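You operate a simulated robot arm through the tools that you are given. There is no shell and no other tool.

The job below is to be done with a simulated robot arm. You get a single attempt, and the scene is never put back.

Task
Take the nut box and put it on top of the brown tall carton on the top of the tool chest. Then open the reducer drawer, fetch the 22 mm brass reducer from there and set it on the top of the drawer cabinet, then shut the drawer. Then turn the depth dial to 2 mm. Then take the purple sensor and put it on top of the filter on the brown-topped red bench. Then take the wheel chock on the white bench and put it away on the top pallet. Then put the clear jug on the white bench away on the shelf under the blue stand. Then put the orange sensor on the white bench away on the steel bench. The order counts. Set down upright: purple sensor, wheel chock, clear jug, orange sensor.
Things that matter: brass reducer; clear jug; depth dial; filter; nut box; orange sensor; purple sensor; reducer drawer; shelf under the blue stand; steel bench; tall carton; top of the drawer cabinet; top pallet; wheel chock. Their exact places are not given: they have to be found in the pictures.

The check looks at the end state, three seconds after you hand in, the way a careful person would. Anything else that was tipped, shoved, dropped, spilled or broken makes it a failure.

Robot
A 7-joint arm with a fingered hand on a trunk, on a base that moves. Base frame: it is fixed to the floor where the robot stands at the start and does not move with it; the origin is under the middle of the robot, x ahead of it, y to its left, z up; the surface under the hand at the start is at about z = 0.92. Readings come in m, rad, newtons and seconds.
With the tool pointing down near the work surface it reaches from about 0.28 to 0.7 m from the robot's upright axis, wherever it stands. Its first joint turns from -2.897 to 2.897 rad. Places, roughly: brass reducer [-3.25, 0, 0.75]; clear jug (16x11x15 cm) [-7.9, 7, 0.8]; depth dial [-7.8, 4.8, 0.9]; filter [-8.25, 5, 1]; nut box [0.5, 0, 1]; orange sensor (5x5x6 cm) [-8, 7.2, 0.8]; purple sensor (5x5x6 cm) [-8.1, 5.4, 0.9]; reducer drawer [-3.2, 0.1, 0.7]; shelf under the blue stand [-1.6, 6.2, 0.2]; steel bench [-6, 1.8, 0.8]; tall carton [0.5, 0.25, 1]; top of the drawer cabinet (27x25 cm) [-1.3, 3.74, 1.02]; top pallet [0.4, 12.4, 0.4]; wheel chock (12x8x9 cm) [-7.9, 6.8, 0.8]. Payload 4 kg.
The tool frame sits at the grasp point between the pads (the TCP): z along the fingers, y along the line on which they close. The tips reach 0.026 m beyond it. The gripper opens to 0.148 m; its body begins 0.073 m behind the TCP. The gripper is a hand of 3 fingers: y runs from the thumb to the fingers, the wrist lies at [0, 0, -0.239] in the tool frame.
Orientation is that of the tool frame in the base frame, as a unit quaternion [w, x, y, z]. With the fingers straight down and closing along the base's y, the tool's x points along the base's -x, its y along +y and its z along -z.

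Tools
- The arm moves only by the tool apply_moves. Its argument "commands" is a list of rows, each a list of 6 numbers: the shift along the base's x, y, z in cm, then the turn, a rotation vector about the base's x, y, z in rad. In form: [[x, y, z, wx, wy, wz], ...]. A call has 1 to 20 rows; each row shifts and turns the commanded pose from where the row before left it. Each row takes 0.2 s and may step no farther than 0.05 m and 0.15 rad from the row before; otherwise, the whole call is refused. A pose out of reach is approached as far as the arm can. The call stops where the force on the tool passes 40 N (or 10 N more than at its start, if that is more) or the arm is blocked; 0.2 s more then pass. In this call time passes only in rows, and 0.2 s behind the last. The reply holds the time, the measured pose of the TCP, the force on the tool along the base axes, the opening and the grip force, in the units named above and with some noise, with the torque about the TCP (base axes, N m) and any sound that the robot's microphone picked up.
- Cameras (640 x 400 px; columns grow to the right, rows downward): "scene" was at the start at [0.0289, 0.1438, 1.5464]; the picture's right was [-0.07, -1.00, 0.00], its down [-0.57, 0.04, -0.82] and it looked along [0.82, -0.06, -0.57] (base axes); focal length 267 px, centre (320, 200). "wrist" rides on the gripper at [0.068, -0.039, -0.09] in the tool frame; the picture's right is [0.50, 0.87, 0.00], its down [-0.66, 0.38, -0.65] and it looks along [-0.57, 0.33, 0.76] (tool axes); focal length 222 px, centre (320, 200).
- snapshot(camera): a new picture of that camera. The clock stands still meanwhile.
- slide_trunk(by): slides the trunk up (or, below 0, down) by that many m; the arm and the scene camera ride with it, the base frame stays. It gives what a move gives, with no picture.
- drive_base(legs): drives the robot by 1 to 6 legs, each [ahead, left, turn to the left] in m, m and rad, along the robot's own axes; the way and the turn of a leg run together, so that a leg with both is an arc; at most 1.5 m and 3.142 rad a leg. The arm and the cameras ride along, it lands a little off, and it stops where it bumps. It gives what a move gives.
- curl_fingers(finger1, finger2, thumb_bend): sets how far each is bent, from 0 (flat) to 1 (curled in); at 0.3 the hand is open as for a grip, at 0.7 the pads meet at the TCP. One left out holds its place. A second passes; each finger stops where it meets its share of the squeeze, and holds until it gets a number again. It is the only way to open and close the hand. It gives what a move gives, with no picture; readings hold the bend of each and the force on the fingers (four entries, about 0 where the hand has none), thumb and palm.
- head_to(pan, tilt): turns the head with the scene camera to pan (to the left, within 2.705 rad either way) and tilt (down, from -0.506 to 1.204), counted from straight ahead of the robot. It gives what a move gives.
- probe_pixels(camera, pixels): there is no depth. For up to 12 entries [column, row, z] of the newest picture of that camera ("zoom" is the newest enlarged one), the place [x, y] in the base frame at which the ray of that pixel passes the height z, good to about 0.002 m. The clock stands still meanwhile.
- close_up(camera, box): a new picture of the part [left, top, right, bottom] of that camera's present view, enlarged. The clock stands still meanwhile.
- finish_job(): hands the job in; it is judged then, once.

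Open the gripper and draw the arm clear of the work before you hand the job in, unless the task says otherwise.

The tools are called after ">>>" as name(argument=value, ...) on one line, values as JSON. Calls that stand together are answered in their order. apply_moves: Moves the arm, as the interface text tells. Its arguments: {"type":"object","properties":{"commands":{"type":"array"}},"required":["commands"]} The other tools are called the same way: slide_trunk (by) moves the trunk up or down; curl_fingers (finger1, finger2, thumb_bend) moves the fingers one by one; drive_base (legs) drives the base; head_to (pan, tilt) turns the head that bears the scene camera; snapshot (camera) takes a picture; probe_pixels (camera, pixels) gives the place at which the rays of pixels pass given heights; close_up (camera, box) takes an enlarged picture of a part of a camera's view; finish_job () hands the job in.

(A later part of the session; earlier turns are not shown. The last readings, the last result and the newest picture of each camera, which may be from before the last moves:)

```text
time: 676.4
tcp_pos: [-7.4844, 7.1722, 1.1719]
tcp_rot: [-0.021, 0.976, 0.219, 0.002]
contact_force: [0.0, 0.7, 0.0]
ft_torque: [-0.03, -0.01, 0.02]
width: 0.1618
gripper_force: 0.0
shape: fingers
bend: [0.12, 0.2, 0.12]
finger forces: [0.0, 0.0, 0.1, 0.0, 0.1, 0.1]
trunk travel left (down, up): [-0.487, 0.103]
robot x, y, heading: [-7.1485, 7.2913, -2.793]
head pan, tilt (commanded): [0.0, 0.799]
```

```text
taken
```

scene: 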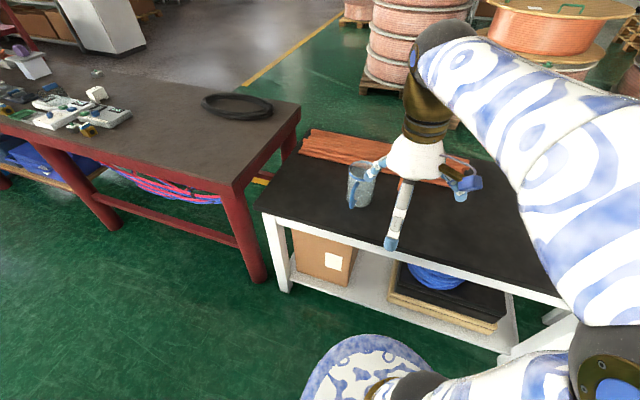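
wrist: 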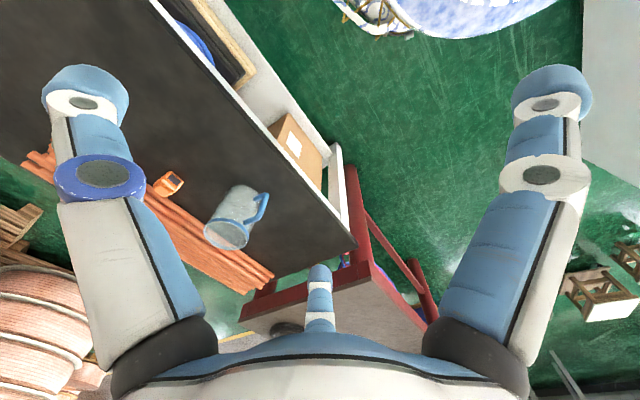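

I extend toward the jug and turn the tool so that finger 2 leads again.

>>> apply_moves(commands=[[-3.92, -1.44, -0.84, -0.0084, -0.001, -0.121], [-3.92, -1.44, -0.84, -0.0084, -0.001, -0.121], [-3.92, -1.44, -0.84, -0.0084, -0.001, -0.121], [-3.92, -1.44, -0.84, -0.0084, -0.001, -0.121], [-3.92, -1.44, -0.84, -0.0084, -0.001, -0.121]])

>>> apply_moves(commands=[[0, 0, 0, -0.0459, 0.1227, 0], [0, 0, 0, -0.0459, 0.1227, 0], [0, 0, 0, -0.0459, 0.1227, 0], [0, 0, 0, -0.0459, 0.1227, 0], [0, 0, 0, -0.0459, 0.1227, 0], [0, 0, 0, -0.0459, 0.1227, 0]])

>>> snapshot(camera="scene")

>>> snapshot(camera="wrist")

```text
time: 677.6
tcp_pos: [-7.677, 7.1015, 1.1303]
tcp_rot: [0.0, 0.996, -0.084, 0.006]
contact_force: [0.0, -0.3, 0.5]
ft_torque: [0.0, 0.0, 0.04]
width: 0.162
gripper_force: 0.1
shape: fingers
bend: [0.12, 0.2, 0.12]
finger forces: [0.0, 0.1, 0.0, 0.0, 0.0, 0.0]
trunk travel left (down, up): [-0.487, 0.103]
robot x, y, heading: [-7.1468, 7.2943, -2.792]
head pan, tilt (commanded): [0.0, 0.799]
```

```text
time: 679.0
tcp_pos: [-7.6794, 7.1003, 1.1299]
tcp_rot: [0.164, 0.922, -0.075, -0.342]
contact_force: [-0.1, -0.5, -0.7]
ft_torque: [0.02, 0.0, -0.01]
width: 0.1621
gripper_force: 0.0
shape: fingers
bend: [0.12, 0.2, 0.12]
finger forces: [0.0, 0.1, 0.0, 0.0, 0.0, 0.0]
trunk travel left (down, up): [-0.487, 0.103]
robot x, y, heading: [-7.1469, 7.2909, -2.793]
head pan, tilt (commanded): [0.0, 0.799]
```

```text
taken
```

scene: 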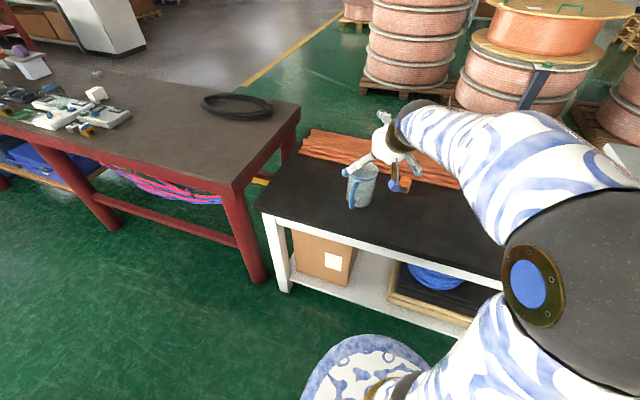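

```text
taken
```

wrist: 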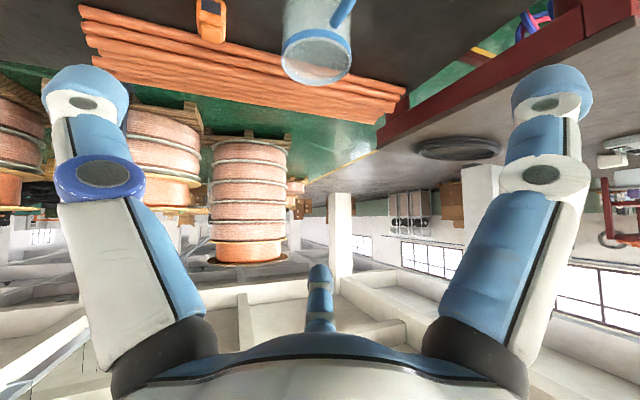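

The pitch worked with the arm straight ahead. I go to the pre-grasp point 10 cm short of the jug.

>>> apply_moves(commands=[[-2.34, -0.8, -3.58, 0, 0, 0], [-2.34, -0.8, -3.58, 0, 0, 0], [-2.34, -0.8, -3.58, 0, 0, 0], [-2.34, -0.8, -3.58, 0, 0, 0], [-2.34, -0.8, -3.58, 0, 0, 0]])

>>> snapshot(camera="wrist")

>>> close_up(camera="scene", box=[280, 90, 460, 230])

```text
time: 680.2
tcp_pos: [-7.7966, 7.0609, 0.9544]
tcp_rot: [0.163, 0.923, -0.076, -0.341]
contact_force: [0.3, -0.1, 0.1]
ft_torque: [-0.01, -0.04, 0.01]
width: 0.1618
gripper_force: 0.1
shape: fingers
bend: [0.12, 0.2, 0.12]
finger forces: [0.0, 0.0, 0.0, 0.0, 0.0, 0.0]
trunk travel left (down, up): [-0.487, 0.103]
robot x, y, heading: [-7.1498, 7.2912, -2.795]
head pan, tilt (commanded): [0.0, 0.799]
```

```text
taken
```

wrist: 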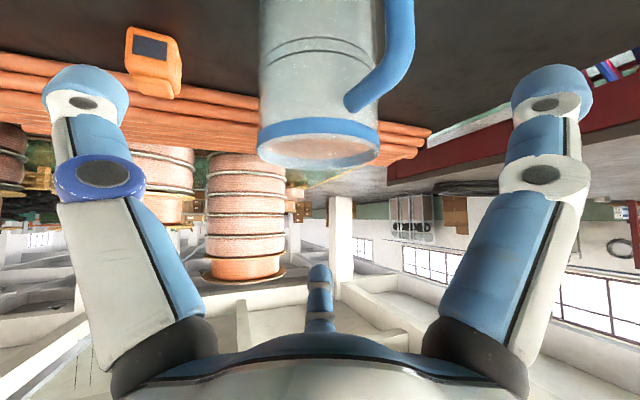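

```text
2.86 times, centred on (370, 160) of scene
```

zoom: 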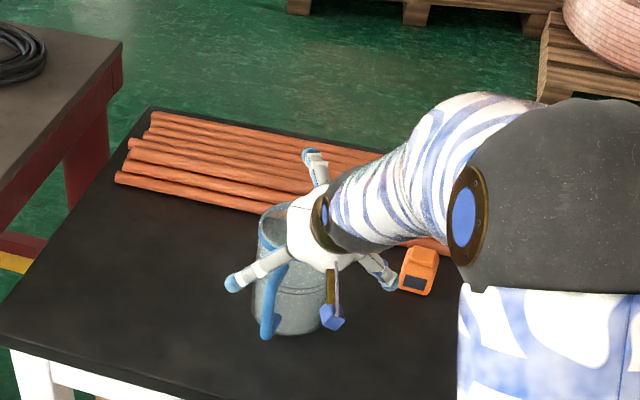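

The hand is lined up: the jug centred, handle left of the wrist camera, orange sensor clear of the thumb. I move in half way and check.

>>> apply_moves(commands=[[-1.64, -0.65, -1.86, 0, 0, 0], [-1.64, -0.65, -1.86, 0, 0, 0]])

>>> snapshot(camera="wrist")

>>> close_up(camera="scene", box=[300, 110, 440, 220])

```text
time: 680.8
tcp_pos: [-7.8301, 7.0479, 0.9151]
tcp_rot: [0.164, 0.923, -0.075, -0.34]
contact_force: [-0.4, -0.5, 0.8]
ft_torque: [0.01, 0.02, 0.0]
width: 0.1618
gripper_force: 0.0
shape: fingers
bend: [0.12, 0.2, 0.12]
finger forces: [0.1, 0.0, 0.1, 0.1, 0.0, 0.0]
trunk travel left (down, up): [-0.487, 0.103]
robot x, y, heading: [-7.1474, 7.2916, -2.793]
head pan, tilt (commanded): [0.0, 0.799]
```

```text
taken
```

wrist: 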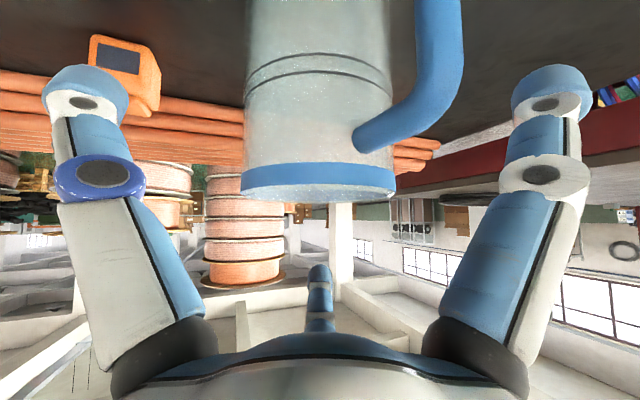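

```text
3.64 times, centred on (370, 165) of scene
```

zoom: 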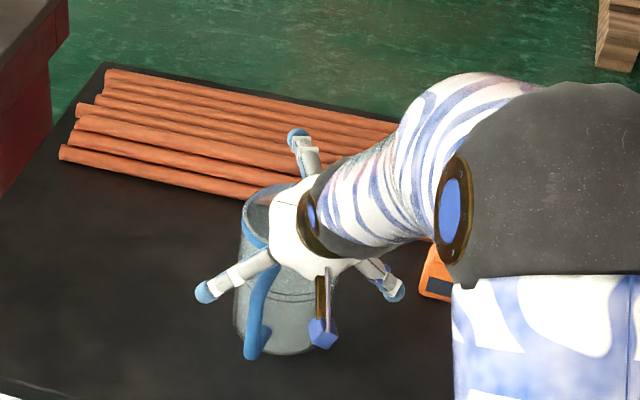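

Still clear all round: the rim is at camera level and the handle stays to the side. I move in the remaining 5 cm.

>>> apply_moves(commands=[[-1.6, -0.64, -1.75, 0, 0, 0], [-1.6, -0.64, -1.75, 0, 0, 0]])

>>> snapshot(camera="wrist")

>>> close_up(camera="scene", box=[300, 110, 440, 220])

```text
time: 681.4
tcp_pos: [-7.8626, 7.0338, 0.8797]
tcp_rot: [0.165, 0.923, -0.075, -0.34]
contact_force: [0.1, -0.3, -0.2]
ft_torque: [-0.03, -0.02, 0.01]
width: 0.1621
gripper_force: 0.1
shape: fingers
bend: [0.12, 0.2, 0.12]
finger forces: [0.0, 0.0, 0.1, 0.1, 0.0, 0.0]
trunk travel left (down, up): [-0.487, 0.103]
robot x, y, heading: [-7.1444, 7.2907, -2.795]
head pan, tilt (commanded): [0.0, 0.799]
```

```text
taken
```

wrist: 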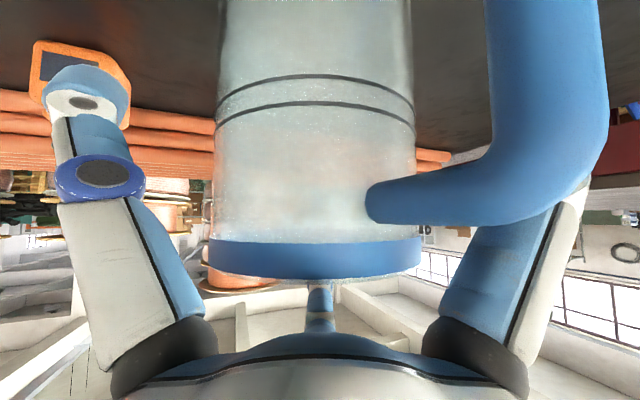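

```text
3.64 times, centred on (370, 165) of scene
```

zoom: 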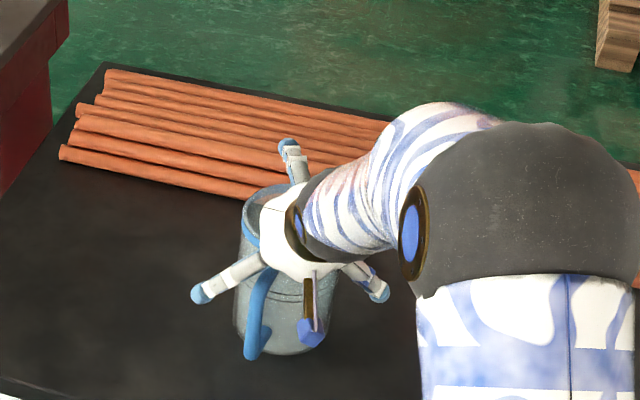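

The hand is in place with the handle between finger 1 and the camera. I close gradually, first to just short of contact.

>>> curl_fingers(finger1=0.26, finger2=0.34, thumb_bend=0.26)

>>> close_up(camera="scene", box=[300, 110, 440, 220])

>>> snapshot(camera="wrist")

```text
time: 682.4
tcp_pos: [-7.8611, 7.0345, 0.8796]
tcp_rot: [0.164, 0.923, -0.075, -0.341]
contact_force: [-0.3, 0.4, -0.7]
ft_torque: [-0.01, -0.02, 0.01]
width: 0.1356
gripper_force: 0.1
shape: fingers
bend: [0.26, 0.34, 0.26]
finger forces: [0.0, 0.0, 0.0, 0.0, 0.1, 0.0]
trunk travel left (down, up): [-0.487, 0.103]
robot x, y, heading: [-7.1449, 7.2937, -2.792]
head pan, tilt (commanded): [0.0, 0.799]
```

```text
3.64 times, centred on (370, 165) of scene
```

zoom: 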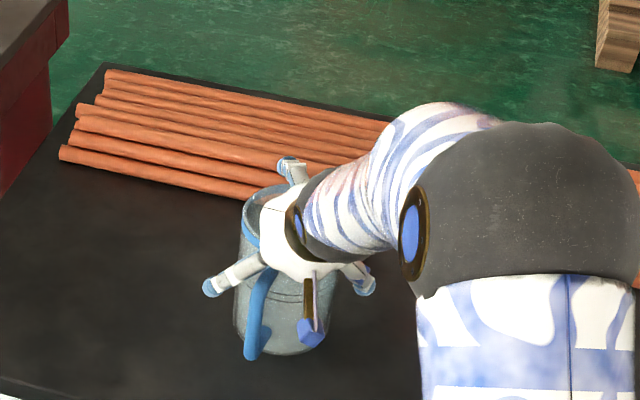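

```text
taken
```

wrist: 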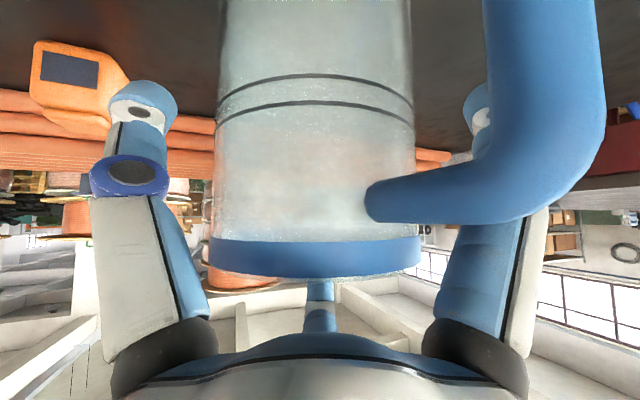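

No contact yet. I continue to about first contact.

>>> curl_fingers(finger1=0.36, finger2=0.42, thumb_bend=0.36)

>>> snapshot(camera="wrist")

```text
time: 683.4
tcp_pos: [-7.861, 7.0348, 0.8816]
tcp_rot: [0.163, 0.923, -0.075, -0.341]
contact_force: [-1.7, -0.8, 3.2]
ft_torque: [-0.01, 0.09, 0.04]
width: 0.1087
gripper_force: 1.2
shape: fingers
bend: [0.36, 0.39, 0.36]
finger forces: [0.1, 3.2, 0.0, 0.1, 0.1, 0.0]
trunk travel left (down, up): [-0.487, 0.103]
robot x, y, heading: [-7.1492, 7.2917, -2.789]
head pan, tilt (commanded): [0.0, 0.799]
```

```text
taken
```

wrist: 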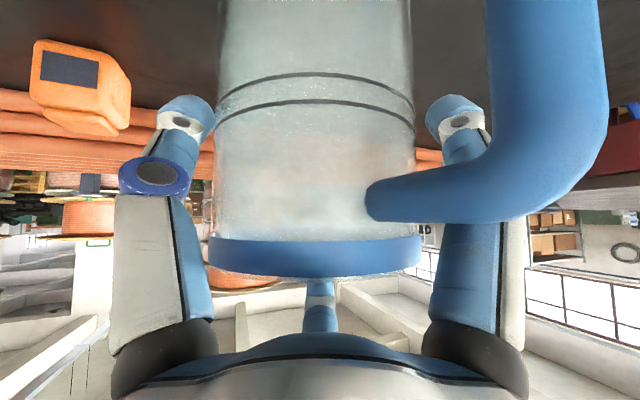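

Finger 2 touches the far wall; thumb and finger 1 are nearly at the sides. I close the side fingers onto the body.

>>> curl_fingers(finger1=0.44, finger2=0.42, thumb_bend=0.44)

>>> snapshot(camera="wrist")

>>> close_up(camera="scene", box=[300, 110, 440, 220])

```text
time: 684.4
tcp_pos: [-7.8624, 7.0333, 0.8812]
tcp_rot: [0.164, 0.923, -0.074, -0.34]
contact_force: [0.2, 1.8, 0.3]
ft_torque: [0.18, 0.03, 0.02]
width: 0.0984
gripper_force: 6.5
shape: fingers
bend: [0.39, 0.38, 0.4]
finger forces: [3.6, 3.8, 0.0, 0.0, 6.0, 0.0]
trunk travel left (down, up): [-0.487, 0.103]
robot x, y, heading: [-7.1468, 7.29, -2.798]
head pan, tilt (commanded): [0.0, 0.799]
```

```text
taken
```

wrist: 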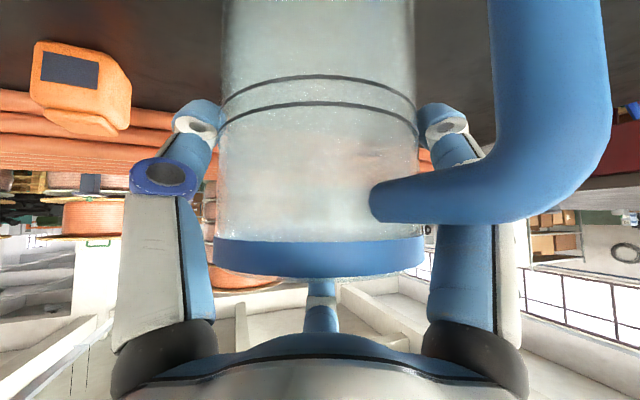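

```text
3.64 times, centred on (370, 165) of scene
```

zoom: 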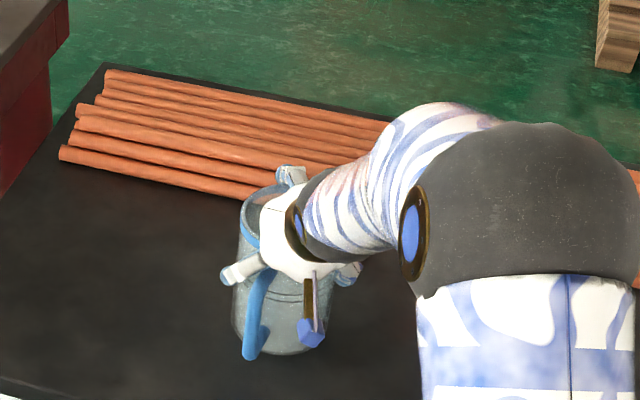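

All three are in contact (3.6, 3.8, 6.0 N) and balanced. I tighten further and then lift 2 cm.

>>> curl_fingers(finger1=0.52, finger2=0.49, thumb_bend=0.52)

>>> snapshot(camera="wrist")

```text
time: 685.4
tcp_pos: [-7.8616, 7.0343, 0.8801]
tcp_rot: [0.163, 0.923, -0.075, -0.34]
contact_force: [-0.6, 1.2, 1.7]
ft_torque: [0.31, -0.11, 0.01]
width: 0.0968
gripper_force: 17.0
shape: fingers
bend: [0.4, 0.39, 0.43]
finger forces: [10.0, 10.0, 0.0, 0.0, 13.8, 0.0]
trunk travel left (down, up): [-0.487, 0.103]
robot x, y, heading: [-7.1474, 7.2931, -2.793]
head pan, tilt (commanded): [0.0, 0.799]
```

```text
taken
```

wrist: 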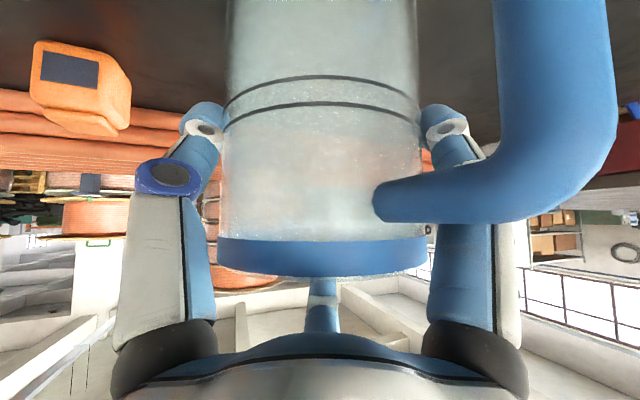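

The grip is firm (10, 10, 14 N) and the jug still stands straight. I test-lift 2 cm.

>>> apply_moves(commands=[[0, 0, 0.7, 0, 0, 0], [0, 0, 1.3, 0, 0, 0]])

>>> snapshot(camera="wrist")

>>> close_up(camera="scene", box=[300, 110, 440, 220])

```text
time: 686.0
tcp_pos: [-7.8614, 7.0341, 0.8988]
tcp_rot: [0.164, 0.923, -0.076, -0.34]
contact_force: [-0.6, -0.5, -2.7]
ft_torque: [0.01, 0.03, -0.02]
width: 0.0971
gripper_force: 16.2
shape: fingers
bend: [0.4, 0.39, 0.43]
finger forces: [10.3, 9.6, 0.1, 0.0, 12.8, 0.0]
trunk travel left (down, up): [-0.487, 0.103]
robot x, y, heading: [-7.148, 7.2921, -2.793]
head pan, tilt (commanded): [0.0, 0.799]
```

```text
taken
```

wrist: 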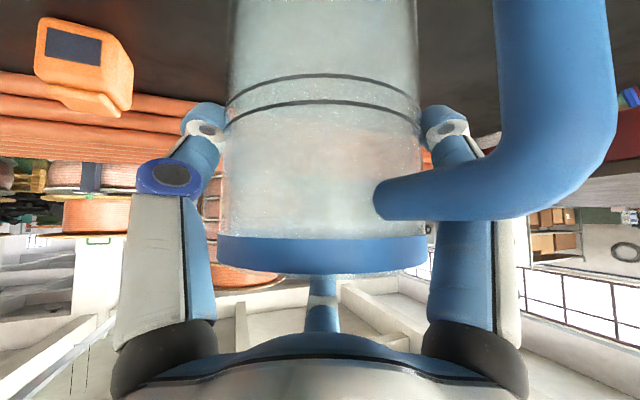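

```text
3.64 times, centred on (370, 165) of scene
```

zoom: 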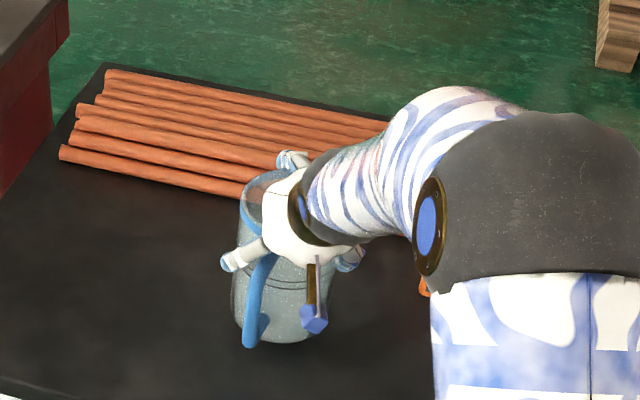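

The jug hangs upright (about 3 N). I raise it to z ≈ 1.06 and draw it toward me, keeping the tilt of the hand fixed.

>>> apply_moves(commands=[[0, 0, 3, 0, 0, 0], [0, 0, 4, 0, 0, 0], [0, 0, 4, 0, 0, 0], [0, 0, 4, 0, 0, 0], [3.4, 1.3, 1, 0, 0, 0], [3.4, 1.3, 0, 0, 0, 0], [3.4, 1.3, 0, 0, 0, 0], [3.4, 1.3, 0, 0, 0, 0], [3.4, 1.3, 0, 0, 0, 0]])

>>> snapshot(camera="wrist")

>>> snapshot(camera="scene")

```text
time: 688.0
tcp_pos: [-7.6917, 7.1023, 1.0603]
tcp_rot: [0.163, 0.923, -0.076, -0.341]
contact_force: [-0.2, 0.4, -3.9]
ft_torque: [0.0, 0.01, -0.01]
width: 0.0969
gripper_force: 16.5
shape: fingers
bend: [0.4, 0.39, 0.43]
finger forces: [10.3, 9.6, 0.0, 0.1, 12.7, 0.0]
trunk travel left (down, up): [-0.487, 0.103]
robot x, y, heading: [-7.1453, 7.2912, -2.794]
head pan, tilt (commanded): [0.0, 0.799]
```

```text
taken
```

wrist: 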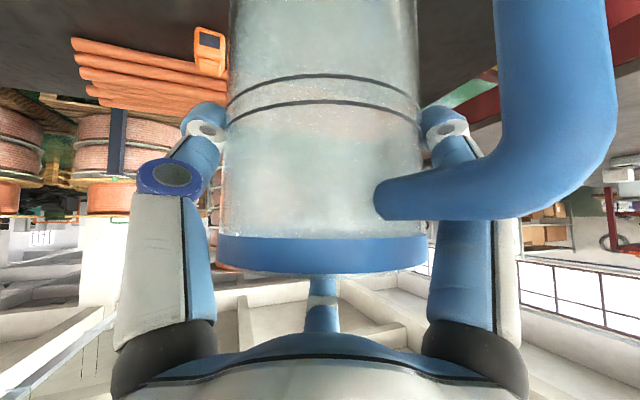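

```text
taken
```

scene: 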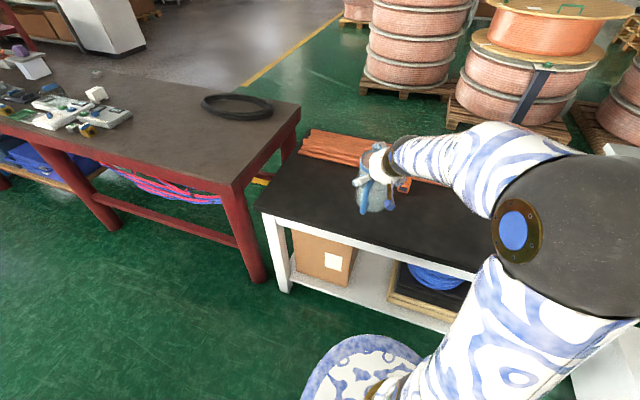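

The jug is steady and upright. I turn the base back to face +y and then reverse down the corridor in two checked legs.

>>> drive_base(legs=[[0, 0, -1.92]])

>>> drive_base(legs=[[-1.45, 0, 0]])

```text
time: 693.0
tcp_pos: [-7.1348, 7.869, 1.0611]
tcp_rot: [0.186, -0.465, 0.8, 0.329]
contact_force: [-0.8, -0.2, -3.0]
ft_torque: [0.0, 0.0, -0.01]
width: 0.0966
gripper_force: 16.0
shape: fingers
bend: [0.4, 0.39, 0.43]
finger forces: [10.0, 9.2, 0.0, 0.0, 12.2, 0.0]
trunk travel left (down, up): [-0.487, 0.103]
robot x, y, heading: [-7.1465, 7.2904, 1.566]
head pan, tilt (commanded): [0.0, 0.799]
```

```text
time: 700.1
tcp_pos: [-7.1461, 6.439, 1.0599]
tcp_rot: [0.184, -0.469, 0.798, 0.329]
contact_force: [-0.3, 0.3, -2.7]
ft_torque: [0.05, -0.03, 0.02]
width: 0.0964
gripper_force: 15.8
shape: fingers
bend: [0.4, 0.39, 0.43]
finger forces: [10.1, 9.3, 0.0, 0.0, 12.3, 0.1]
trunk travel left (down, up): [-0.487, 0.103]
robot x, y, heading: [-7.1543, 5.8613, 1.577]
head pan, tilt (commanded): [0.0, 0.799]
```

Position is on line (x -7.154). I reverse the second leg to y ≈ 4.37, then do the turn and diagonal as before.

>>> drive_base(legs=[[-1.49, 0, -0.01]])

>>> drive_base(legs=[[0, 0, 0.325]])

```text
time: 707.5
tcp_pos: [-7.1441, 4.9561, 1.06]
tcp_rot: [0.189, -0.458, 0.805, 0.327]
contact_force: [0.6, -0.2, -2.7]
ft_torque: [-0.01, -0.01, -0.04]
width: 0.0967
gripper_force: 15.6
shape: fingers
bend: [0.4, 0.39, 0.43]
finger forces: [10.1, 9.2, 0.1, 0.0, 12.3, 0.0]
trunk travel left (down, up): [-0.487, 0.103]
robot x, y, heading: [-7.1656, 4.3799, 1.548]
head pan, tilt (commanded): [0.0, 0.799]
```

```text
time: 708.9
tcp_pos: [-7.3307, 4.9309, 1.0613]
tcp_rot: [0.132, -0.583, 0.719, 0.353]
contact_force: [-0.8, 0.7, -2.6]
ft_torque: [-0.01, -0.04, -0.01]
width: 0.0962
gripper_force: 15.7
shape: fingers
bend: [0.4, 0.39, 0.43]
finger forces: [10.0, 9.3, 0.0, 0.0, 12.3, 0.0]
trunk travel left (down, up): [-0.487, 0.103]
robot x, y, heading: [-7.1664, 4.3771, 1.87]
head pan, tilt (commanded): [0.0, 0.799]
```

Next the reverse through the gap: 0.5 m back, turn to 2.33, then back along the diagonal.

>>> drive_base(legs=[[-0.5, 0, 0], [0, 0, 0.455], [-0.98, 0, 0]])

```text
time: 717.9
tcp_pos: [-6.7353, 3.6083, 1.0604]
tcp_rot: [-0.045, 0.736, -0.562, -0.375]
contact_force: [0.2, -0.1, -3.7]
ft_torque: [0.01, -0.04, -0.01]
width: 0.0961
gripper_force: 15.7
shape: fingers
bend: [0.4, 0.39, 0.43]
finger forces: [9.8, 9.1, 0.0, 0.0, 12.3, 0.0]
trunk travel left (down, up): [-0.487, 0.103]
robot x, y, heading: [-6.3335, 3.192, 2.349]
head pan, tilt (commanded): [0.0, 0.799]
```

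I'm through. I turn to face +x and drive east along y ≈ 3.2 to x ≈ -2.7.

>>> drive_base(legs=[[0, 0, -2.349], [1.4, 0, 0], [1.4, -0.05, 0], [0.83, 0, 0]])

>>> drive_base(legs=[[0, 0, 1.57], [1.4, 0, 0]])

>>> snapshot(camera="wrist")

```text
time: 741.2
tcp_pos: [-2.1279, 2.9013, 1.0599]
tcp_rot: [0.367, 0.262, 0.888, 0.09]
contact_force: [-0.8, -0.7, -2.8]
ft_torque: [-0.05, 0.01, 0.02]
width: 0.0962
gripper_force: 14.9
shape: fingers
bend: [0.4, 0.39, 0.43]
finger forces: [9.8, 9.0, 0.1, 0.0, 11.9, 0.0]
trunk travel left (down, up): [-0.487, 0.103]
robot x, y, heading: [-2.702, 2.9438, -0.061]
head pan, tilt (commanded): [0.0, 0.799]
```

```text
time: 752.0
tcp_pos: [-2.6322, 4.9053, 1.061]
tcp_rot: [0.191, -0.452, 0.808, 0.325]
contact_force: [0.1, 0.1, -3.6]
ft_torque: [0.03, -0.02, 0.04]
width: 0.0958
gripper_force: 15.7
shape: fingers
bend: [0.4, 0.39, 0.43]
finger forces: [9.8, 8.8, 0.1, 0.1, 11.8, 0.0]
trunk travel left (down, up): [-0.487, 0.103]
robot x, y, heading: [-2.6616, 4.3274, 1.526]
head pan, tilt (commanded): [0.0, 0.799]
```

```text
taken
```

wrist: 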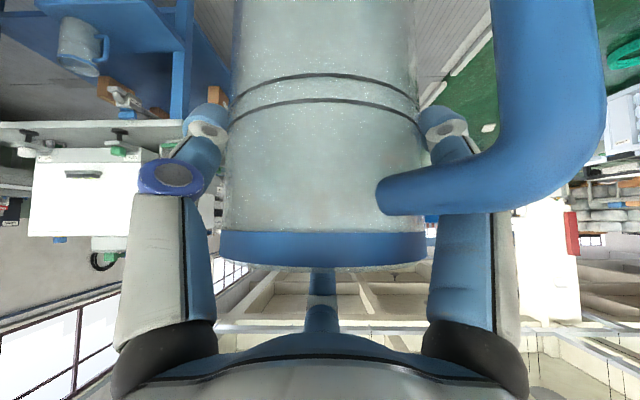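

The jug is still upright; upside-down at the wrist view's top left I even see a similar mug on the blue stand's shelf. I go on to y ≈ 5.92 and turn to face the stand.

>>> drive_base(legs=[[0, 0.04, 0.045], [1.45, 0, 0], [0.13, 0, 0]])

>>> drive_base(legs=[[0, 0.1, 0], [0, 0, -1.57]])

>>> head_to(pan=0.0, tilt=0.8)

>>> snapshot(camera="scene")

```text
time: 760.6
tcp_pos: [-2.7264, 6.4831, 1.0595]
tcp_rot: [0.181, -0.477, 0.794, 0.331]
contact_force: [0.2, 0.0, -3.4]
ft_torque: [0.01, 0.0, -0.03]
width: 0.0958
gripper_force: 15.3
shape: fingers
bend: [0.4, 0.39, 0.43]
finger forces: [9.8, 8.7, 0.0, 0.0, 11.9, 0.1]
trunk travel left (down, up): [-0.487, 0.103]
robot x, y, heading: [-2.7223, 5.9054, 1.593]
head pan, tilt (commanded): [0.0, 0.799]
```

```text
time: 765.5
tcp_pos: [-2.2471, 5.9128, 1.0606]
tcp_rot: [0.361, 0.22, 0.9, 0.108]
contact_force: [0.6, 0.1, -2.3]
ft_torque: [-0.03, 0.01, -0.02]
width: 0.0955
gripper_force: 15.1
shape: fingers
bend: [0.4, 0.4, 0.43]
finger forces: [9.8, 8.6, 0.1, 0.1, 11.7, 0.0]
trunk travel left (down, up): [-0.487, 0.103]
robot x, y, heading: [-2.8228, 5.904, 0.03]
head pan, tilt (commanded): [0.0, 0.799]
```

```text
time: 766.1
tcp_pos: [-2.2471, 5.9145, 1.0598]
tcp_rot: [0.361, 0.22, 0.9, 0.108]
contact_force: [0.2, -0.4, -3.3]
ft_torque: [-0.03, 0.0, 0.01]
width: 0.0955
gripper_force: 14.7
shape: fingers
bend: [0.4, 0.4, 0.43]
finger forces: [9.7, 8.7, 0.0, 0.0, 11.7, 0.1]
trunk travel left (down, up): [-0.487, 0.103]
robot x, y, heading: [-2.8231, 5.9043, 0.029]
head pan, tilt (commanded): [0.0, 0.799]
```

```text
taken
```

scene: 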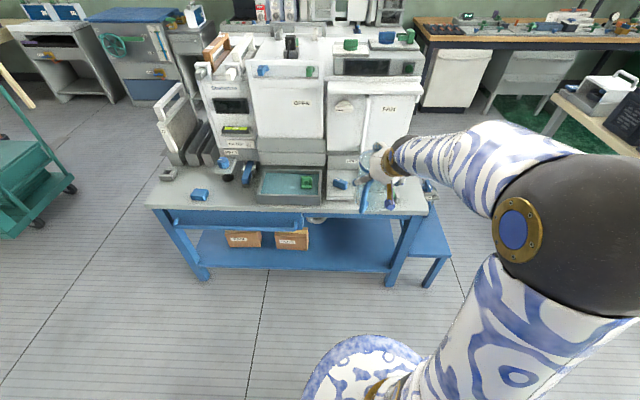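

The jug is in front of the stand. I back off 0.12 m so it clears the top's edge, then lower the trunk fully and look under the stand.

>>> drive_base(legs=[[-0.12, 0, -0.03]])

>>> slide_trunk(by=-0.485)

>>> head_to(pan=0.05, tilt=0.5)

>>> snapshot(camera="scene")

>>> snapshot(camera="wrist")

```text
time: 767.4
tcp_pos: [-2.3686, 5.8938, 1.0603]
tcp_rot: [0.363, 0.235, 0.896, 0.102]
contact_force: [0.1, 0.2, -3.1]
ft_torque: [-0.06, 0.0, 0.04]
width: 0.0956
gripper_force: 14.8
shape: fingers
bend: [0.4, 0.4, 0.43]
finger forces: [9.7, 8.7, 0.1, 0.0, 11.7, 0.0]
trunk travel left (down, up): [-0.487, 0.103]
robot x, y, heading: [-2.9424, 5.8978, 0.0]
head pan, tilt (commanded): [0.0, 0.799]
```

```text
refused: -0.485 is not a number from -0.4 to 0.4
```

```text
time: 768.2
tcp_pos: [-2.3687, 5.8925, 1.0591]
tcp_rot: [0.363, 0.234, 0.896, 0.101]
contact_force: [-0.3, -0.5, -3.4]
ft_torque: [0.0, -0.02, -0.02]
width: 0.0954
gripper_force: 15.2
shape: fingers
bend: [0.4, 0.4, 0.43]
finger forces: [9.7, 8.7, 0.1, 0.1, 11.7, 0.1]
trunk travel left (down, up): [-0.487, 0.103]
robot x, y, heading: [-2.9463, 5.9027, -0.001]
head pan, tilt (commanded): [0.051, 0.499]
```

```text
taken
```

scene: 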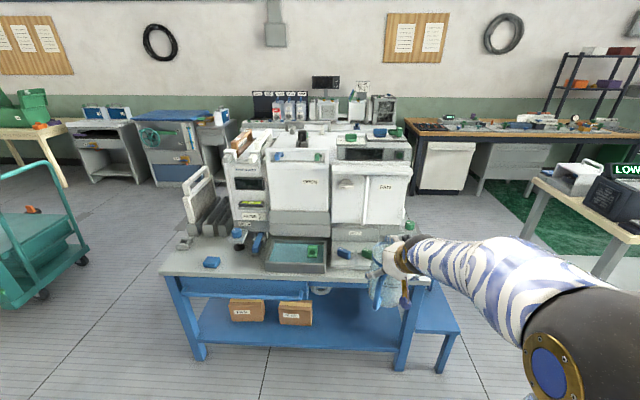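

```text
taken
```

wrist: 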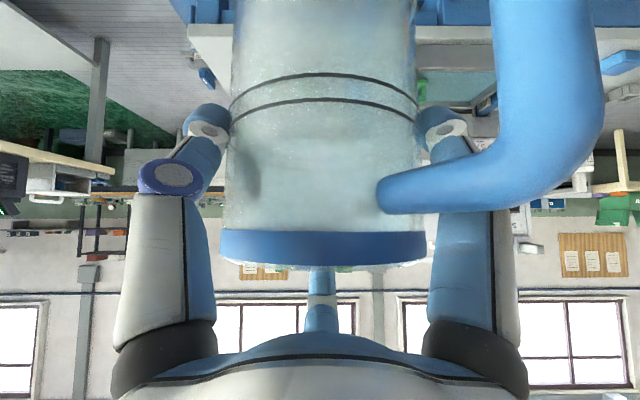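

The trunk slide takes at most 0.4 m at once, so I lower it in two steps and then look.

>>> slide_trunk(by=-0.3)

>>> snapshot(camera="scene")

>>> slide_trunk(by=-0.18)

>>> head_to(pan=0.05, tilt=0.45)

>>> snapshot(camera="scene")

```text
time: 771.2
tcp_pos: [-2.368, 5.8943, 0.7614]
tcp_rot: [0.364, 0.234, 0.896, 0.102]
contact_force: [-0.4, 0.0, -2.9]
ft_torque: [-0.04, -0.05, 0.03]
width: 0.0958
gripper_force: 15.4
shape: fingers
bend: [0.4, 0.4, 0.43]
finger forces: [9.7, 8.6, 0.0, 0.1, 11.7, 0.0]
trunk travel left (down, up): [-0.187, 0.403]
robot x, y, heading: [-2.9435, 5.9006, -0.001]
head pan, tilt (commanded): [0.051, 0.499]
```

```text
taken
```

scene: 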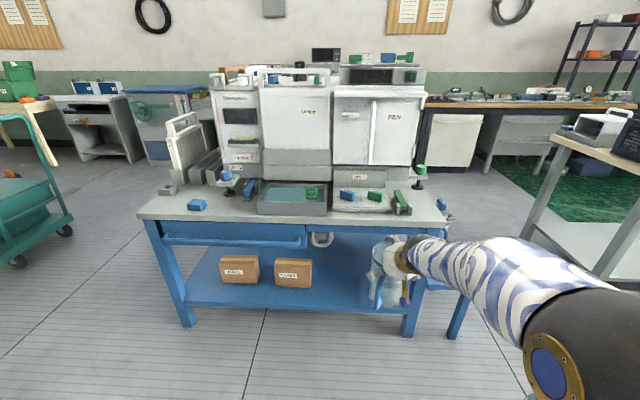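

```text
time: 773.2
tcp_pos: [-2.3677, 5.8943, 0.5796]
tcp_rot: [0.363, 0.235, 0.896, 0.102]
contact_force: [-0.3, 0.1, -2.7]
ft_torque: [-0.02, -0.02, -0.01]
width: 0.0955
gripper_force: 15.3
shape: fingers
bend: [0.4, 0.4, 0.43]
finger forces: [9.6, 8.7, 0.1, 0.0, 11.7, 0.0]
trunk travel left (down, up): [-0.007, 0.583]
robot x, y, heading: [-2.9448, 5.9031, 0.001]
head pan, tilt (commanded): [0.051, 0.499]
```

```text
time: 773.8
tcp_pos: [-2.369, 5.8935, 0.5795]
tcp_rot: [0.363, 0.235, 0.896, 0.102]
contact_force: [0.9, 0.2, -3.8]
ft_torque: [-0.03, -0.04, 0.01]
width: 0.0956
gripper_force: 15.3
shape: fingers
bend: [0.4, 0.4, 0.43]
finger forces: [9.7, 8.6, 0.1, 0.0, 11.7, 0.1]
trunk travel left (down, up): [-0.007, 0.583]
robot x, y, heading: [-2.9451, 5.9013, 0.0]
head pan, tilt (commanded): [0.051, 0.45]
```

```text
taken
```

scene: 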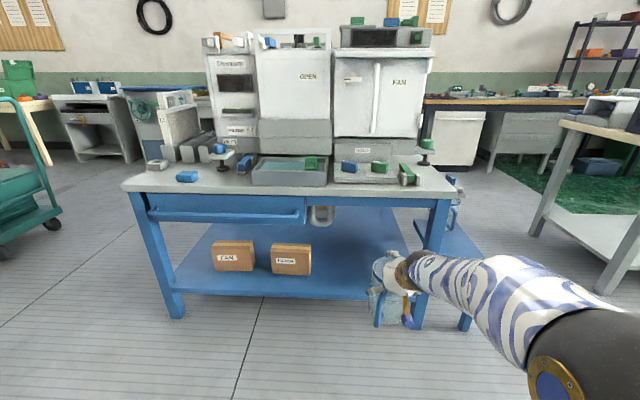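

Now I see the shelf clearly: free between the FILTER box and the right leg. I zoom in and probe the shelf and the beam above.

>>> close_up(camera="scene", box=[240, 180, 480, 340])

>>> probe_pixels(camera="scene", pixels=[[170, 318, 0], [413, 325, 0], [180, 292, 0.2], [360, 300, 0.2], [410, 301, 0.2], [310, 275, 0.2], [273, 272, 0.2], [330, 225, 0.6], [308, 222, 0.6], [440, 205, 0.7], [437, 193, 0.75], [460, 192, 0.78]])

```text
2.50 times, centred on (360, 260) of scene
```

zoom: 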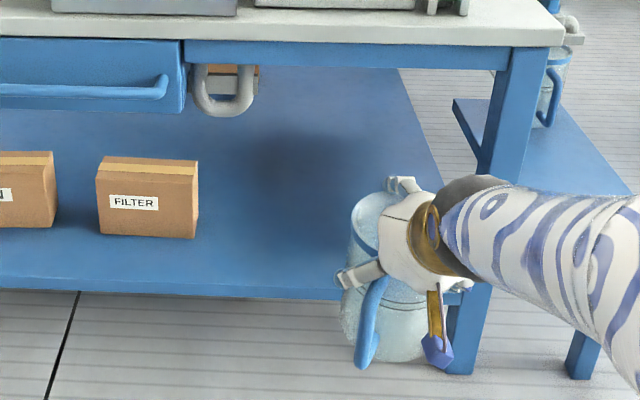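

```text
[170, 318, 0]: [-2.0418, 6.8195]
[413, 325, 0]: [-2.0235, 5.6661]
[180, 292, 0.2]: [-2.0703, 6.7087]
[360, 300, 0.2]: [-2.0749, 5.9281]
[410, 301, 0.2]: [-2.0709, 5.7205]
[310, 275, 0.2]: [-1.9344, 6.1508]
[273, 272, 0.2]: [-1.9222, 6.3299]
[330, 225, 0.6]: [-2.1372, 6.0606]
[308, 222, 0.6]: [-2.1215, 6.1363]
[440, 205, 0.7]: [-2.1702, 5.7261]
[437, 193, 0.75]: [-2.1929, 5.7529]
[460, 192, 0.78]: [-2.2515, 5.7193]
```

The top's front edge is at x ≈ -2.05 with its beam's underside at z ≈ 0.645, and the shelf's front edge at x ≈ -2.03. I lower the jug in front of the stand to TCP z 0.40, then check again.

>>> apply_moves(commands=[[0, 0.1, -4, 0, 0, 0], [0, 0.1, -4, 0, 0, 0], [0, 0.1, -4, 0, 0, 0], [0, 0.1, -4, 0, 0, 0], [0, 0.1, -2, 0, 0, 0]])

>>> snapshot(camera="scene")

>>> snapshot(camera="wrist")

```text
time: 775.0
tcp_pos: [-2.3676, 5.897, 0.4001]
tcp_rot: [0.364, 0.233, 0.896, 0.103]
contact_force: [-0.6, 0.3, -2.8]
ft_torque: [-0.03, -0.04, -0.02]
width: 0.0954
gripper_force: 15.5
shape: fingers
bend: [0.4, 0.4, 0.43]
finger forces: [9.9, 8.9, 0.1, 0.0, 11.9, 0.0]
trunk travel left (down, up): [-0.007, 0.583]
robot x, y, heading: [-2.9416, 5.9006, 0.0]
head pan, tilt (commanded): [0.051, 0.45]
```

```text
taken
```

scene: 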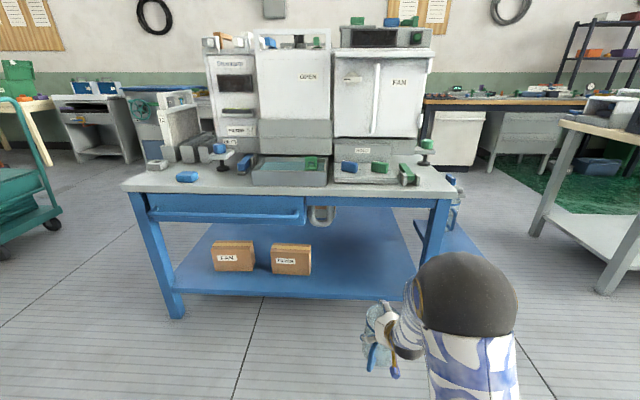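

```text
taken
```

wrist: 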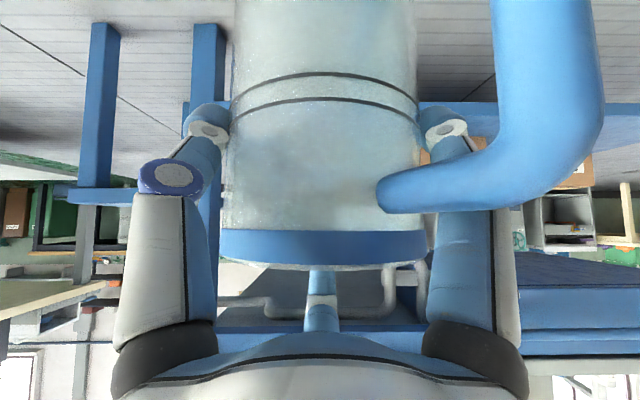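

The elbow is at about (-2.58, 5.78, 0.72), well outside the stand. I drive 0.24 m ahead; the jug then stands just before the shelf's edge.

>>> drive_base(legs=[[0.24, 0, 0]])

>>> snapshot(camera="scene")

>>> close_up(camera="scene", box=[260, 220, 500, 390])

```text
time: 776.8
tcp_pos: [-2.1253, 5.8947, 0.4004]
tcp_rot: [0.364, 0.236, 0.896, 0.101]
contact_force: [-0.3, -0.7, -3.1]
ft_torque: [-0.06, -0.03, -0.02]
width: 0.0953
gripper_force: 15.2
shape: fingers
bend: [0.4, 0.4, 0.43]
finger forces: [9.8, 8.7, 0.1, 0.0, 12.0, 0.1]
trunk travel left (down, up): [-0.007, 0.583]
robot x, y, heading: [-2.6998, 5.898, -0.006]
head pan, tilt (commanded): [0.051, 0.45]
```

```text
taken
```

scene: 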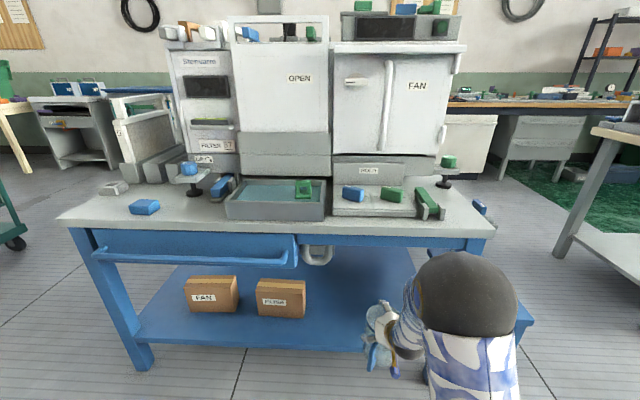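

```text
2.35 times, centred on (380, 305) of scene
```

zoom: 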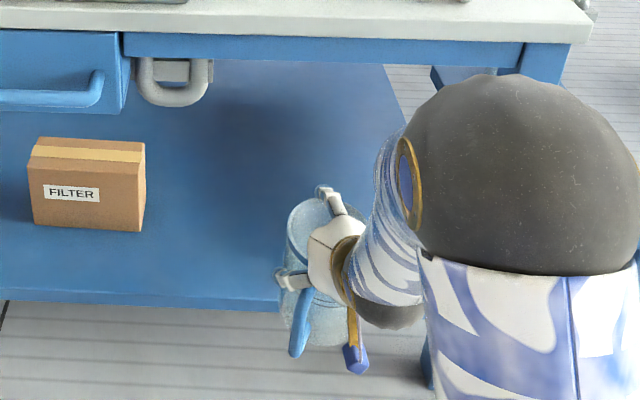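

Clear view: the jug is before the shelf, the elbow well outside the top's edge. I extend the arm 0.19 m forward under the top at this height.

>>> apply_moves(commands=[[3, 0, -0.3, 0, 0, 0], [3, 0, -0.3, 0, 0, 0], [3.2, 0, -0.4, 0, 0, 0]])

>>> close_up(camera="scene", box=[260, 200, 500, 370])

>>> snapshot(camera="wrist")

```text
time: 777.6
tcp_pos: [-2.0342, 5.8951, 0.391]
tcp_rot: [0.363, 0.235, 0.896, 0.101]
contact_force: [0.3, 0.3, -2.6]
ft_torque: [0.0, -0.01, 0.02]
width: 0.0956
gripper_force: 15.5
shape: fingers
bend: [0.4, 0.4, 0.43]
finger forces: [9.8, 8.8, 0.0, 0.0, 11.8, 0.1]
trunk travel left (down, up): [-0.007, 0.583]
robot x, y, heading: [-2.6982, 5.8981, -0.002]
head pan, tilt (commanded): [0.051, 0.45]
```

```text
2.35 times, centred on (380, 285) of scene
```

zoom: 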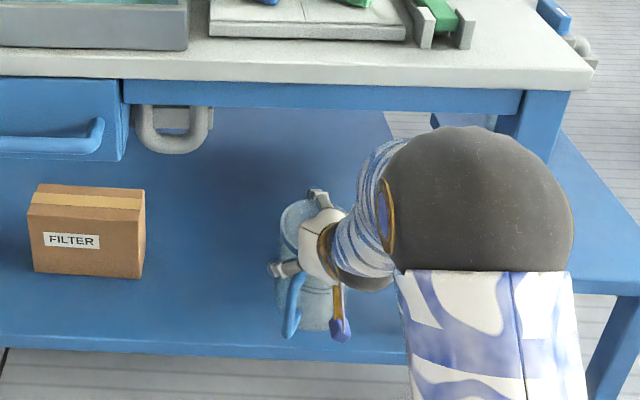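

```text
taken
```

wrist: 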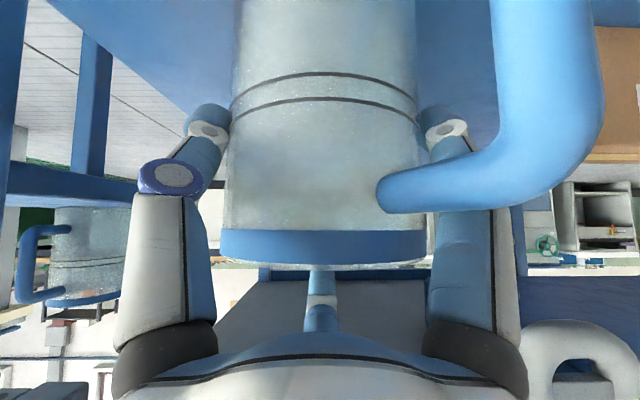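

The hand enters under the top without contact. I continue 5 cm and check the elbow's distance to the top's edge.

>>> apply_moves(commands=[[2.5, 0, -0.4, 0, 0, 0], [2.5, 0, -0.4, 0, 0, 0]])

>>> close_up(camera="scene", box=[260, 200, 500, 370])

```text
time: 778.2
tcp_pos: [-1.983, 5.8935, 0.3833]
tcp_rot: [0.363, 0.235, 0.896, 0.102]
contact_force: [0.3, 0.4, -2.3]
ft_torque: [-0.04, 0.01, -0.01]
width: 0.0951
gripper_force: 15.0
shape: fingers
bend: [0.4, 0.4, 0.43]
finger forces: [9.8, 8.6, 0.0, 0.0, 11.8, 0.0]
trunk travel left (down, up): [-0.007, 0.583]
robot x, y, heading: [-2.7058, 5.9014, -0.006]
head pan, tilt (commanded): [0.051, 0.45]
```

```text
2.35 times, centred on (380, 285) of scene
```

zoom: 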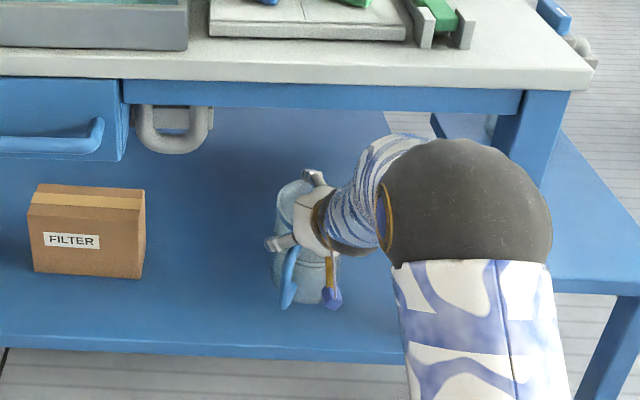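

The jug is over the shelf now. I go 4 cm further and then lower it toward the shelf.

>>> apply_moves(commands=[[2.2, 0, -0.5, 0, 0, 0], [2.2, 0, -0.8, 0, 0, 0]])

>>> apply_moves(commands=[[0, 0, -1.5, 0, 0, 0], [0, 0, -1.0, 0, 0, 0]])

>>> close_up(camera="scene", box=[280, 200, 440, 320])

```text
time: 778.8
tcp_pos: [-1.9382, 5.8935, 0.3686]
tcp_rot: [0.363, 0.235, 0.896, 0.102]
contact_force: [-0.1, 0.1, -2.1]
ft_torque: [-0.02, 0.0, 0.02]
width: 0.0953
gripper_force: 15.2
shape: fingers
bend: [0.4, 0.4, 0.43]
finger forces: [9.7, 8.8, 0.0, 0.1, 11.7, 0.0]
trunk travel left (down, up): [-0.007, 0.583]
robot x, y, heading: [-2.7027, 5.9016, -0.002]
head pan, tilt (commanded): [0.051, 0.45]
```

```text
time: 779.4
tcp_pos: [-1.9391, 5.893, 0.3438]
tcp_rot: [0.364, 0.235, 0.896, 0.101]
contact_force: [-0.2, 0.4, -2.9]
ft_torque: [-0.03, 0.02, -0.01]
width: 0.0953
gripper_force: 15.3
shape: fingers
bend: [0.4, 0.4, 0.43]
finger forces: [9.8, 8.6, 0.0, 0.0, 11.7, 0.1]
trunk travel left (down, up): [-0.007, 0.583]
robot x, y, heading: [-2.7038, 5.8968, -0.003]
head pan, tilt (commanded): [0.051, 0.45]
```

```text
3.33 times, centred on (360, 260) of scene
```

zoom: 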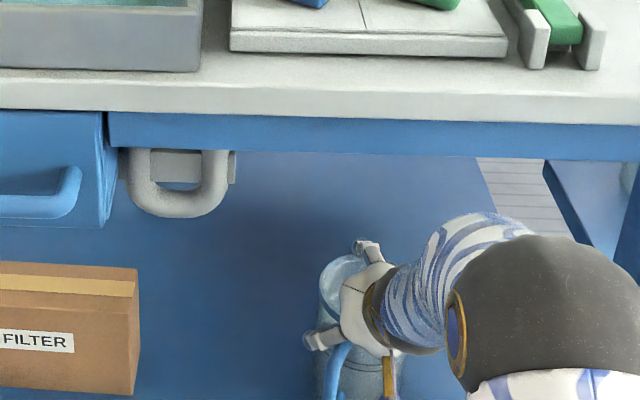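

No contact at TCP z 0.344 yet. I lower in 4 mm steps, checking each.

>>> apply_moves(commands=[[0, 0, -0.6, 0, 0, 0]])

>>> apply_moves(commands=[[0, 0, -0.5, 0, 0, 0]])

```text
time: 779.8
tcp_pos: [-1.9407, 5.8946, 0.3373]
tcp_rot: [0.363, 0.235, 0.896, 0.101]
contact_force: [-0.2, -0.5, -4.1]
ft_torque: [-0.04, -0.01, 0.0]
width: 0.0956
gripper_force: 14.5
shape: fingers
bend: [0.4, 0.4, 0.43]
finger forces: [9.7, 8.7, 0.0, 0.1, 11.6, 0.1]
trunk travel left (down, up): [-0.007, 0.583]
robot x, y, heading: [-2.7053, 5.9003, 0.001]
head pan, tilt (commanded): [0.051, 0.45]
```

```text
time: 780.2
tcp_pos: [-1.9397, 5.895, 0.3311]
tcp_rot: [0.363, 0.236, 0.896, 0.101]
contact_force: [0.7, 0.5, -3.0]
ft_torque: [-0.03, -0.01, -0.03]
width: 0.0952
gripper_force: 15.0
shape: fingers
bend: [0.4, 0.4, 0.43]
finger forces: [9.8, 8.6, 0.0, 0.1, 11.7, 0.0]
trunk travel left (down, up): [-0.007, 0.583]
robot x, y, heading: [-2.7014, 5.8981, -0.006]
head pan, tilt (commanded): [0.051, 0.45]
```

Still the full weight on the hand at 0.331. I continue in single 4 mm steps.

>>> apply_moves(commands=[[0, 0, -0.4, 0, 0, 0]])

>>> apply_moves(commands=[[0, 0, -0.4, 0, 0, 0]])

```text
time: 780.6
tcp_pos: [-1.9397, 5.8952, 0.3289]
tcp_rot: [0.364, 0.236, 0.895, 0.101]
contact_force: [0.5, 0.1, -3.3]
ft_torque: [-0.02, -0.04, 0.02]
width: 0.0953
gripper_force: 14.9
shape: fingers
bend: [0.4, 0.4, 0.43]
finger forces: [9.8, 8.6, 0.0, 0.0, 11.7, 0.0]
trunk travel left (down, up): [-0.007, 0.583]
robot x, y, heading: [-2.7003, 5.9049, -0.003]
head pan, tilt (commanded): [0.051, 0.45]
```

```text
time: 781.0
tcp_pos: [-1.9405, 5.8952, 0.3243]
tcp_rot: [0.364, 0.234, 0.896, 0.102]
contact_force: [-0.2, 0.3, -2.5]
ft_torque: [-0.04, 0.0, -0.01]
width: 0.0952
gripper_force: 15.3
shape: fingers
bend: [0.4, 0.4, 0.43]
finger forces: [9.8, 8.6, 0.1, 0.0, 11.7, 0.0]
trunk travel left (down, up): [-0.007, 0.583]
robot x, y, heading: [-2.702, 5.9035, -0.002]
head pan, tilt (commanded): [0.051, 0.45]
```

>>> apply_moves(commands=[[0, 0, -0.3, 0, 0, 0]])

>>> close_up(camera="scene", box=[290, 230, 450, 350])

```text
time: 781.4
tcp_pos: [-1.9385, 5.8953, 0.3231]
tcp_rot: [0.364, 0.236, 0.895, 0.101]
contact_force: [0.6, -1.1, 2.9]
ft_torque: [-0.18, 0.08, 0.02]
width: 0.0954
gripper_force: 16.4
shape: fingers
bend: [0.4, 0.4, 0.43]
finger forces: [9.9, 10.5, 0.0, 0.0, 12.5, 0.1]
trunk travel left (down, up): [-0.007, 0.583]
robot x, y, heading: [-2.7043, 5.9034, 0.001]
head pan, tilt (commanded): [0.051, 0.45]
```

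```text
3.33 times, centred on (370, 290) of scene
```

zoom: 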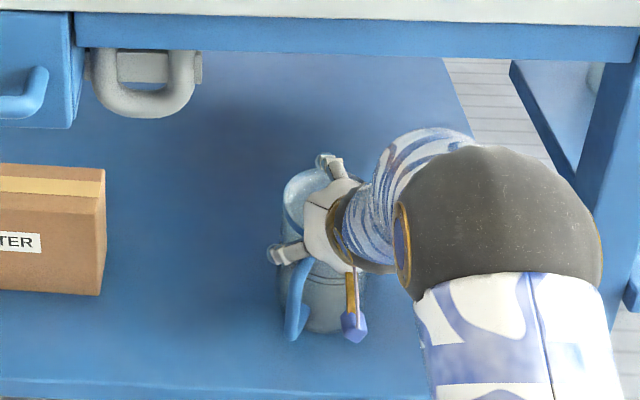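

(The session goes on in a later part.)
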